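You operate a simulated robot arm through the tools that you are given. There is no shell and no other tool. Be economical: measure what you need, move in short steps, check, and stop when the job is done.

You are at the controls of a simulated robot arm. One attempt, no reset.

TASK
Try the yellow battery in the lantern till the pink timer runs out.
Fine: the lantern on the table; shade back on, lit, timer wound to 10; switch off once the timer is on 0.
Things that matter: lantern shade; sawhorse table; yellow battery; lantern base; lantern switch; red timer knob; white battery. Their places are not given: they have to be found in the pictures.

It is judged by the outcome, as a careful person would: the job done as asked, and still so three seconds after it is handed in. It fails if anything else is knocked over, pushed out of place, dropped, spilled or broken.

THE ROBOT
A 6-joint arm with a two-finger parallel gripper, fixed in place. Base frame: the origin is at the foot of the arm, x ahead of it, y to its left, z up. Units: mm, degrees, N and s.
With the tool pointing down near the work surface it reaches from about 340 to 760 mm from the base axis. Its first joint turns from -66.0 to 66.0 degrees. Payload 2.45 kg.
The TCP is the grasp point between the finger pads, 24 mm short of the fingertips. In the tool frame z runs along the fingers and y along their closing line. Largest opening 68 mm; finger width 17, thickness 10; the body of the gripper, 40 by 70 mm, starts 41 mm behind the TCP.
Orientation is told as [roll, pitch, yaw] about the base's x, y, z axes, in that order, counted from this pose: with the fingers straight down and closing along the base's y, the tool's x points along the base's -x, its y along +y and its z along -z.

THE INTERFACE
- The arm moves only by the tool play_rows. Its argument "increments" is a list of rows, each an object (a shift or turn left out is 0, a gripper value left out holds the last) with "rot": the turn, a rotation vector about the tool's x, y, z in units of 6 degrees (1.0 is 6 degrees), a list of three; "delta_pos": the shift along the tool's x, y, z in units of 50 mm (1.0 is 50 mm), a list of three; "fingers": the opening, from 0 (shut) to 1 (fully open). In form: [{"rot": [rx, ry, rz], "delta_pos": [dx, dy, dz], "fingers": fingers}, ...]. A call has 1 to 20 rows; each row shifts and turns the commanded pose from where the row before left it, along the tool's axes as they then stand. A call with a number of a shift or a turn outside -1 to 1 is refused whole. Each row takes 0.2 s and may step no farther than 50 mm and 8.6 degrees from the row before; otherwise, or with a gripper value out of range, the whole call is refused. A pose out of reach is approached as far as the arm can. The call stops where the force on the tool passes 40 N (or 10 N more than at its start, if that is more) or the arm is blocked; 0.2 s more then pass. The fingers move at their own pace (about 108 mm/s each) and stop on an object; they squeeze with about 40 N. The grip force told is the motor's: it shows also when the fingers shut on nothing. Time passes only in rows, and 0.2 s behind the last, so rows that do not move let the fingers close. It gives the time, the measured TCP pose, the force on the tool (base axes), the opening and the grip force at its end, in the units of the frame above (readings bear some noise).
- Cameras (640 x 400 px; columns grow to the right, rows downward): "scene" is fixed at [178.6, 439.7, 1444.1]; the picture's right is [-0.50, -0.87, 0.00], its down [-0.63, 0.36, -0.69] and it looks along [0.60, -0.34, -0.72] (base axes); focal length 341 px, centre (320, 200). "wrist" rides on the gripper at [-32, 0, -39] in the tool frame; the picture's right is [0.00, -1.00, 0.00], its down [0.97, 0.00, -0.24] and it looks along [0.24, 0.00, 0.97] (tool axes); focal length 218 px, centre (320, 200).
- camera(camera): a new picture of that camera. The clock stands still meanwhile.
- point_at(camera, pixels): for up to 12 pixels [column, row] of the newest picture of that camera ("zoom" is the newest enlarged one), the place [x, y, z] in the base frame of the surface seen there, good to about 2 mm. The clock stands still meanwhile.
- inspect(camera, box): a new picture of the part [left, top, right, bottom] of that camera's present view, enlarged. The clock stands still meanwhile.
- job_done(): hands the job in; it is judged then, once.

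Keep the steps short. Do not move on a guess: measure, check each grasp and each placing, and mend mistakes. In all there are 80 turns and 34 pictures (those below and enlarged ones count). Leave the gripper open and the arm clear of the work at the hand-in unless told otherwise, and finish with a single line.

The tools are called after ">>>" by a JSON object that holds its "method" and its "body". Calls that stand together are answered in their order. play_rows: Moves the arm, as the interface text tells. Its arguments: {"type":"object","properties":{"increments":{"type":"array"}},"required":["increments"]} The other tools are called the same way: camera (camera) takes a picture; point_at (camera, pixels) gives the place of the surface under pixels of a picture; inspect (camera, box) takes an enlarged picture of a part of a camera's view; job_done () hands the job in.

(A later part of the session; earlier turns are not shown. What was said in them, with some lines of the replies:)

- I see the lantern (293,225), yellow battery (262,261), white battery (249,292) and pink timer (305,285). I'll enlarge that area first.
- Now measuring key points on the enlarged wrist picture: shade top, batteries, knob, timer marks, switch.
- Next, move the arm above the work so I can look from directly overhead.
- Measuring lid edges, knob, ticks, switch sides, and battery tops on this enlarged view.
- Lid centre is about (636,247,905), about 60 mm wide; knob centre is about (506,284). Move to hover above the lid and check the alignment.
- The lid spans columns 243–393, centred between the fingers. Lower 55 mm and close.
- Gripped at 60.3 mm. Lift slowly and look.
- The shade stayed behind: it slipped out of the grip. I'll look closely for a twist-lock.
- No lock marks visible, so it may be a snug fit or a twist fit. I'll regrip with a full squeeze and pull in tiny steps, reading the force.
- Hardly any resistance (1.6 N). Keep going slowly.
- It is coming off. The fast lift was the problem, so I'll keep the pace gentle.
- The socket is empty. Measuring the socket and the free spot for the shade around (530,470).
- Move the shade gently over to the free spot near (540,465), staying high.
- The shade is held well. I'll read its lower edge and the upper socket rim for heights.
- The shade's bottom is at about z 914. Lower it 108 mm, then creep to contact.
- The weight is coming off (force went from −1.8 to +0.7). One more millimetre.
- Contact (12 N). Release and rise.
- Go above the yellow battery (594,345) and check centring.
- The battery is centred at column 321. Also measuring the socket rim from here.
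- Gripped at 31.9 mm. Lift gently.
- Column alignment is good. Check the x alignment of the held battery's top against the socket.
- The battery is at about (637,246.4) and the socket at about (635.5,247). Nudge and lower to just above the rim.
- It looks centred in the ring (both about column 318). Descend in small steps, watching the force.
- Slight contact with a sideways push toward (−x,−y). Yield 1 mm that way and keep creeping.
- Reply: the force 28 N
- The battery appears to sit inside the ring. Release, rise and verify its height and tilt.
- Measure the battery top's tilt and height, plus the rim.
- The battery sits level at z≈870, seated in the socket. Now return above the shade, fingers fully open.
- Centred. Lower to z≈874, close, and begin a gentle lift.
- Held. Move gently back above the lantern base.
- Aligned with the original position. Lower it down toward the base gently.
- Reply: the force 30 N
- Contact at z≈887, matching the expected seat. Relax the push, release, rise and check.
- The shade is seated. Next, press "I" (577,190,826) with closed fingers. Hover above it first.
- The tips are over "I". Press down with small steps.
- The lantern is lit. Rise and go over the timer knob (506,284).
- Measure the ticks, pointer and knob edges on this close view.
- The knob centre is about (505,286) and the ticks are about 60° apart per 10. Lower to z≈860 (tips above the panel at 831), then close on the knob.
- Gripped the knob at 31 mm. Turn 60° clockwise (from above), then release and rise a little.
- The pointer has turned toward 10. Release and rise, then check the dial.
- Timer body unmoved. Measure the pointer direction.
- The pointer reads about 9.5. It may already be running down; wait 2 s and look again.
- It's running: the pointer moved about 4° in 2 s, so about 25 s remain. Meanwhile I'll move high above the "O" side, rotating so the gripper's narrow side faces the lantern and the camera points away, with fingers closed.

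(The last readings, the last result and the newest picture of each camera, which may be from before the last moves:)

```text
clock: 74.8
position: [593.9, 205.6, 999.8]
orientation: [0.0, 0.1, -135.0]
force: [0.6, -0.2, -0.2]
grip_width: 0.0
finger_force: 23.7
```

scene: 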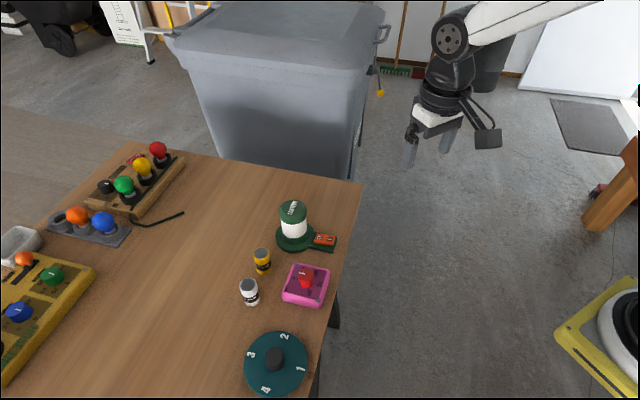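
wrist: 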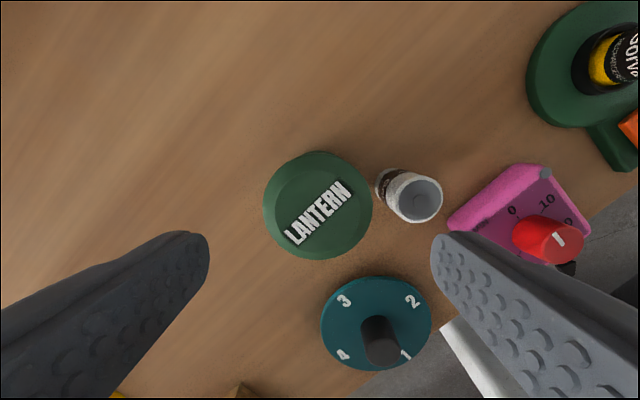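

Reached the pose. Lower to hover above the switch, then wait.

>>> {"method": "play_rows", "body": {"increments": [{"delta_pos": [0, 0, 0.7]}, {"delta_pos": [0, 0, 0.7]}, {"delta_pos": [0, 0, 0.7]}, {"delta_pos": [0, 0, 0.4]}, {}, {}, {}, {}, {}, {}, {}, {}, {}, {}, {}, {}, {}, {}, {}, {}]}}

>>> {"method": "play_rows", "body": {"increments": [{}, {}, {}, {}, {}, {}, {}, {}, {}, {}, {}, {}, {}, {}, {}, {}, {}, {}, {}, {}]}}

>>> {"method": "play_rows", "body": {"increments": [{}, {}, {}, {}, {}, {}, {}, {}, {}, {}, {}, {}, {}, {}, {}, {}, {}, {}, {}, {}]}}

>>> {"method": "play_rows", "body": {"increments": [{}, {}, {}, {}, {}, {}, {}, {}, {}, {}, {}, {}, {}, {}, {}, {}, {}, {}, {}, {}]}}

>>> {"method": "play_rows", "body": {"increments": [{}, {}, {}, {}, {}, {}, {}, {}, {}, {}, {}, {}, {}, {}, {}, {}, {}, {}, {}, {}]}}

>>> {"method": "play_rows", "body": {"increments": [{}, {}, {}, {}, {}, {}, {}, {}, {}, {}, {}, {}, {}, {}, {}]}}

>>> {"method": "inspect", "body": {"camera": "scene", "box": [255, 190, 345, 310]}}

```text
clock: 79.0
position: [595.1, 205.0, 875.4]
orientation: [0.0, 0.1, -134.8]
force: [0.6, 0.5, 0.6]
grip_width: 0.1
finger_force: 23.3
```

```text
clock: 83.2
position: [594.9, 205.7, 873.9]
orientation: [0.0, 0.1, -134.9]
force: [0.6, -0.6, 0.2]
grip_width: 0.2
finger_force: 23.4
```

```text
clock: 87.4
position: [593.0, 205.4, 875.0]
orientation: [0.0, 0.2, -134.9]
force: [-0.1, 0.2, -0.6]
grip_width: 0.0
finger_force: 24.0
```

```text
clock: 91.6
position: [595.1, 205.2, 874.9]
orientation: [0.0, 0.1, -134.8]
force: [0.4, 0.4, -0.4]
grip_width: 0.0
finger_force: 23.4
```

```text
clock: 95.8
position: [593.6, 206.3, 874.3]
orientation: [0.0, 0.2, -134.9]
force: [0.7, 0.6, -0.9]
grip_width: 0.1
finger_force: 23.8
```

```text
clock: 99.0
position: [594.0, 205.7, 874.1]
orientation: [0.0, 0.1, -134.9]
force: [0.6, -0.5, -0.7]
grip_width: 0.0
finger_force: 23.9
```

```text
3.33 times, centred on (300, 250) of scene
```

zoom: 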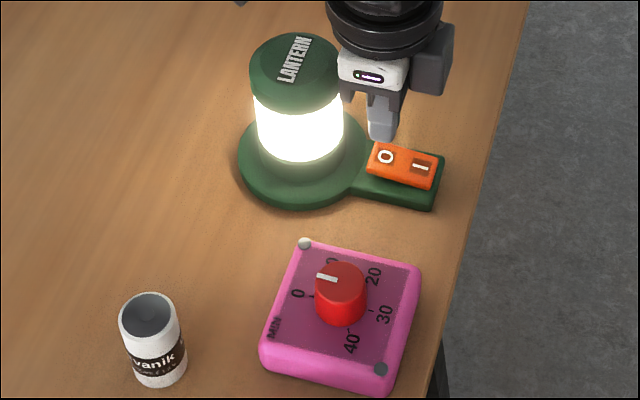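

Nearly 0. Measure the pointer.

>>> {"method": "point_at", "body": {"camera": "zoom", "pixels": [[318, 276], [337, 281], [304, 243], [381, 368]]}}

>>> {"method": "play_rows", "body": {"increments": [{}, {}, {}, {}, {}, {}, {}, {}, {}, {}, {}, {}, {}, {}, {}, {}, {}, {}, {}, {}]}}

>>> {"method": "play_rows", "body": {"increments": [{}, {}, {}, {}, {}, {}, {}, {}, {}, {}, {}, {}, {}, {}, {}, {}, {}, {}, {}, {}]}}

>>> {"method": "inspect", "body": {"camera": "scene", "box": [280, 190, 340, 310]}}

```text
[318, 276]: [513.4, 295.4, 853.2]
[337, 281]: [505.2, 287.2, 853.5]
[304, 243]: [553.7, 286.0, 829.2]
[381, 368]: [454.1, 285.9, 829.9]
```

```text
clock: 103.2
position: [593.9, 206.4, 874.8]
orientation: [0.0, 0.1, -134.9]
force: [0.2, 0.6, 0.1]
grip_width: 0.1
finger_force: 23.7
```

```text
clock: 107.4
position: [594.7, 205.9, 875.9]
orientation: [0.0, 0.1, -134.9]
force: [0.0, -0.1, 0.6]
grip_width: 0.0
finger_force: 23.5
```

```text
3.33 times, centred on (310, 250) of scene
```

zoom: 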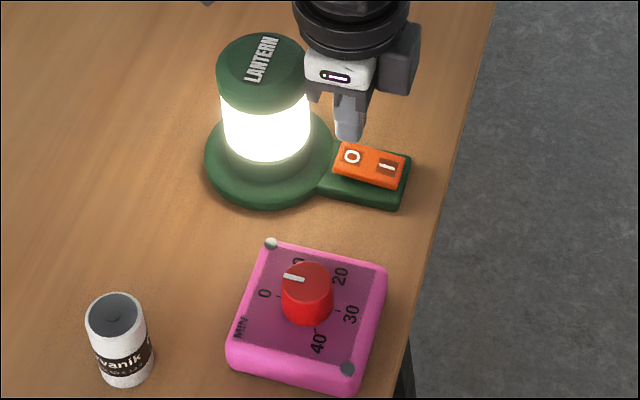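

The pointer now has the same slope as at the start, so it's on 0. I'll wait a few more seconds for certainty, then press "O" in small steps.

>>> {"method": "play_rows", "body": {"increments": [{}, {}, {}, {}, {}, {}, {}, {}, {}, {}, {}, {}, {}, {}, {}, {}, {}, {}, {}, {}]}}

>>> {"method": "play_rows", "body": {"increments": [{"delta_pos": [0, 0, 0.2]}, {"delta_pos": [0, 0, 0.16]}, {"delta_pos": [0, 0, 0.06]}, {"delta_pos": [0, 0, 0.04]}, {"delta_pos": [0, 0, 0.04]}, {}]}}

>>> {"method": "play_rows", "body": {"increments": [{"delta_pos": [0, 0, 0.03]}, {"delta_pos": [0, 0, 0.03]}, {}]}}

```text
clock: 111.6
position: [594.8, 205.3, 874.6]
orientation: [0.0, 0.1, -134.9]
force: [0.8, -0.1, 0.5]
grip_width: 0.1
finger_force: 23.7
```

```text
clock: 113.0
position: [594.4, 205.5, 849.8]
orientation: [0.0, 0.1, -134.9]
force: [-0.2, -0.7, 0.3]
grip_width: 0.0
finger_force: 23.5
```

```text
clock: 113.8
position: [593.7, 205.2, 847.3]
orientation: [-0.1, 0.1, -135.0]
force: [0.3, 1.0, 0.4]
grip_width: 0.0
finger_force: 23.7
```

>>> {"method": "play_rows", "body": {"increments": [{"delta_pos": [0, 0, 0.03]}, {}]}}

>>> {"method": "play_rows", "body": {"increments": [{"delta_pos": [0, 0, 0.03]}, {}]}}

```text
clock: 114.4
position: [594.1, 206.3, 846.0]
orientation: [0.0, 0.1, -134.9]
force: [-0.1, -1.6, 7.1]
grip_width: 0.0
finger_force: 23.3
```

```text
clock: 115.0
position: [594.0, 205.7, 847.0]
orientation: [0.1, 0.4, -134.8]
force: [-4.4, -3.0, 27.2]
grip_width: 0.2
finger_force: 23.8
```

Firm stop at 27 N, at the same depth as the "on" press. Rise clear, open, then check.

>>> {"method": "play_rows", "body": {"increments": [{"delta_pos": [0, 0, -0.4]}, {"delta_pos": [0, 0, -0.9]}, {"delta_pos": [0, 0, -0.9]}, {"delta_pos": [0, 0, -0.9]}, {"delta_pos": [0, 0, -0.9], "fingers": 1}, {}, {}]}}

>>> {"method": "inspect", "body": {"camera": "scene", "box": [230, 180, 350, 320]}}

```text
clock: 116.6
position: [592.7, 205.9, 1043.8]
orientation: [0.0, 0.1, -134.9]
force: [-0.2, -0.1, -0.5]
grip_width: 68.0
finger_force: 0.1
```

```text
2.86 times, centred on (290, 250) of scene
```

zoom: 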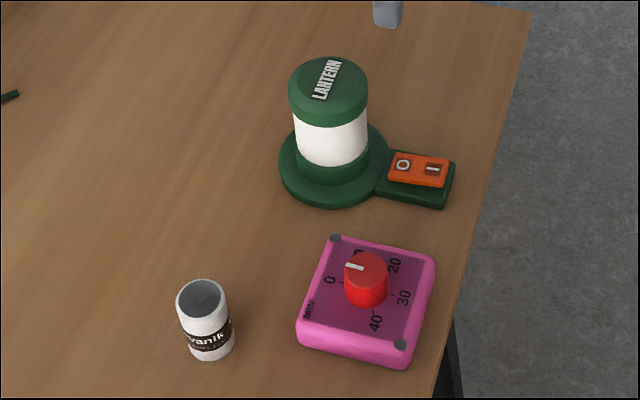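

The lantern is off with its shade on, the timer is on 0, and nothing else has moved. Handing in.

>>> {"method": "job_done", "body": {}}

```text
The job is handed in.
```

The yellow battery is in the lantern with the shade back on; it stayed lit while the timer ran from 10 to 0, and I then switched it off.
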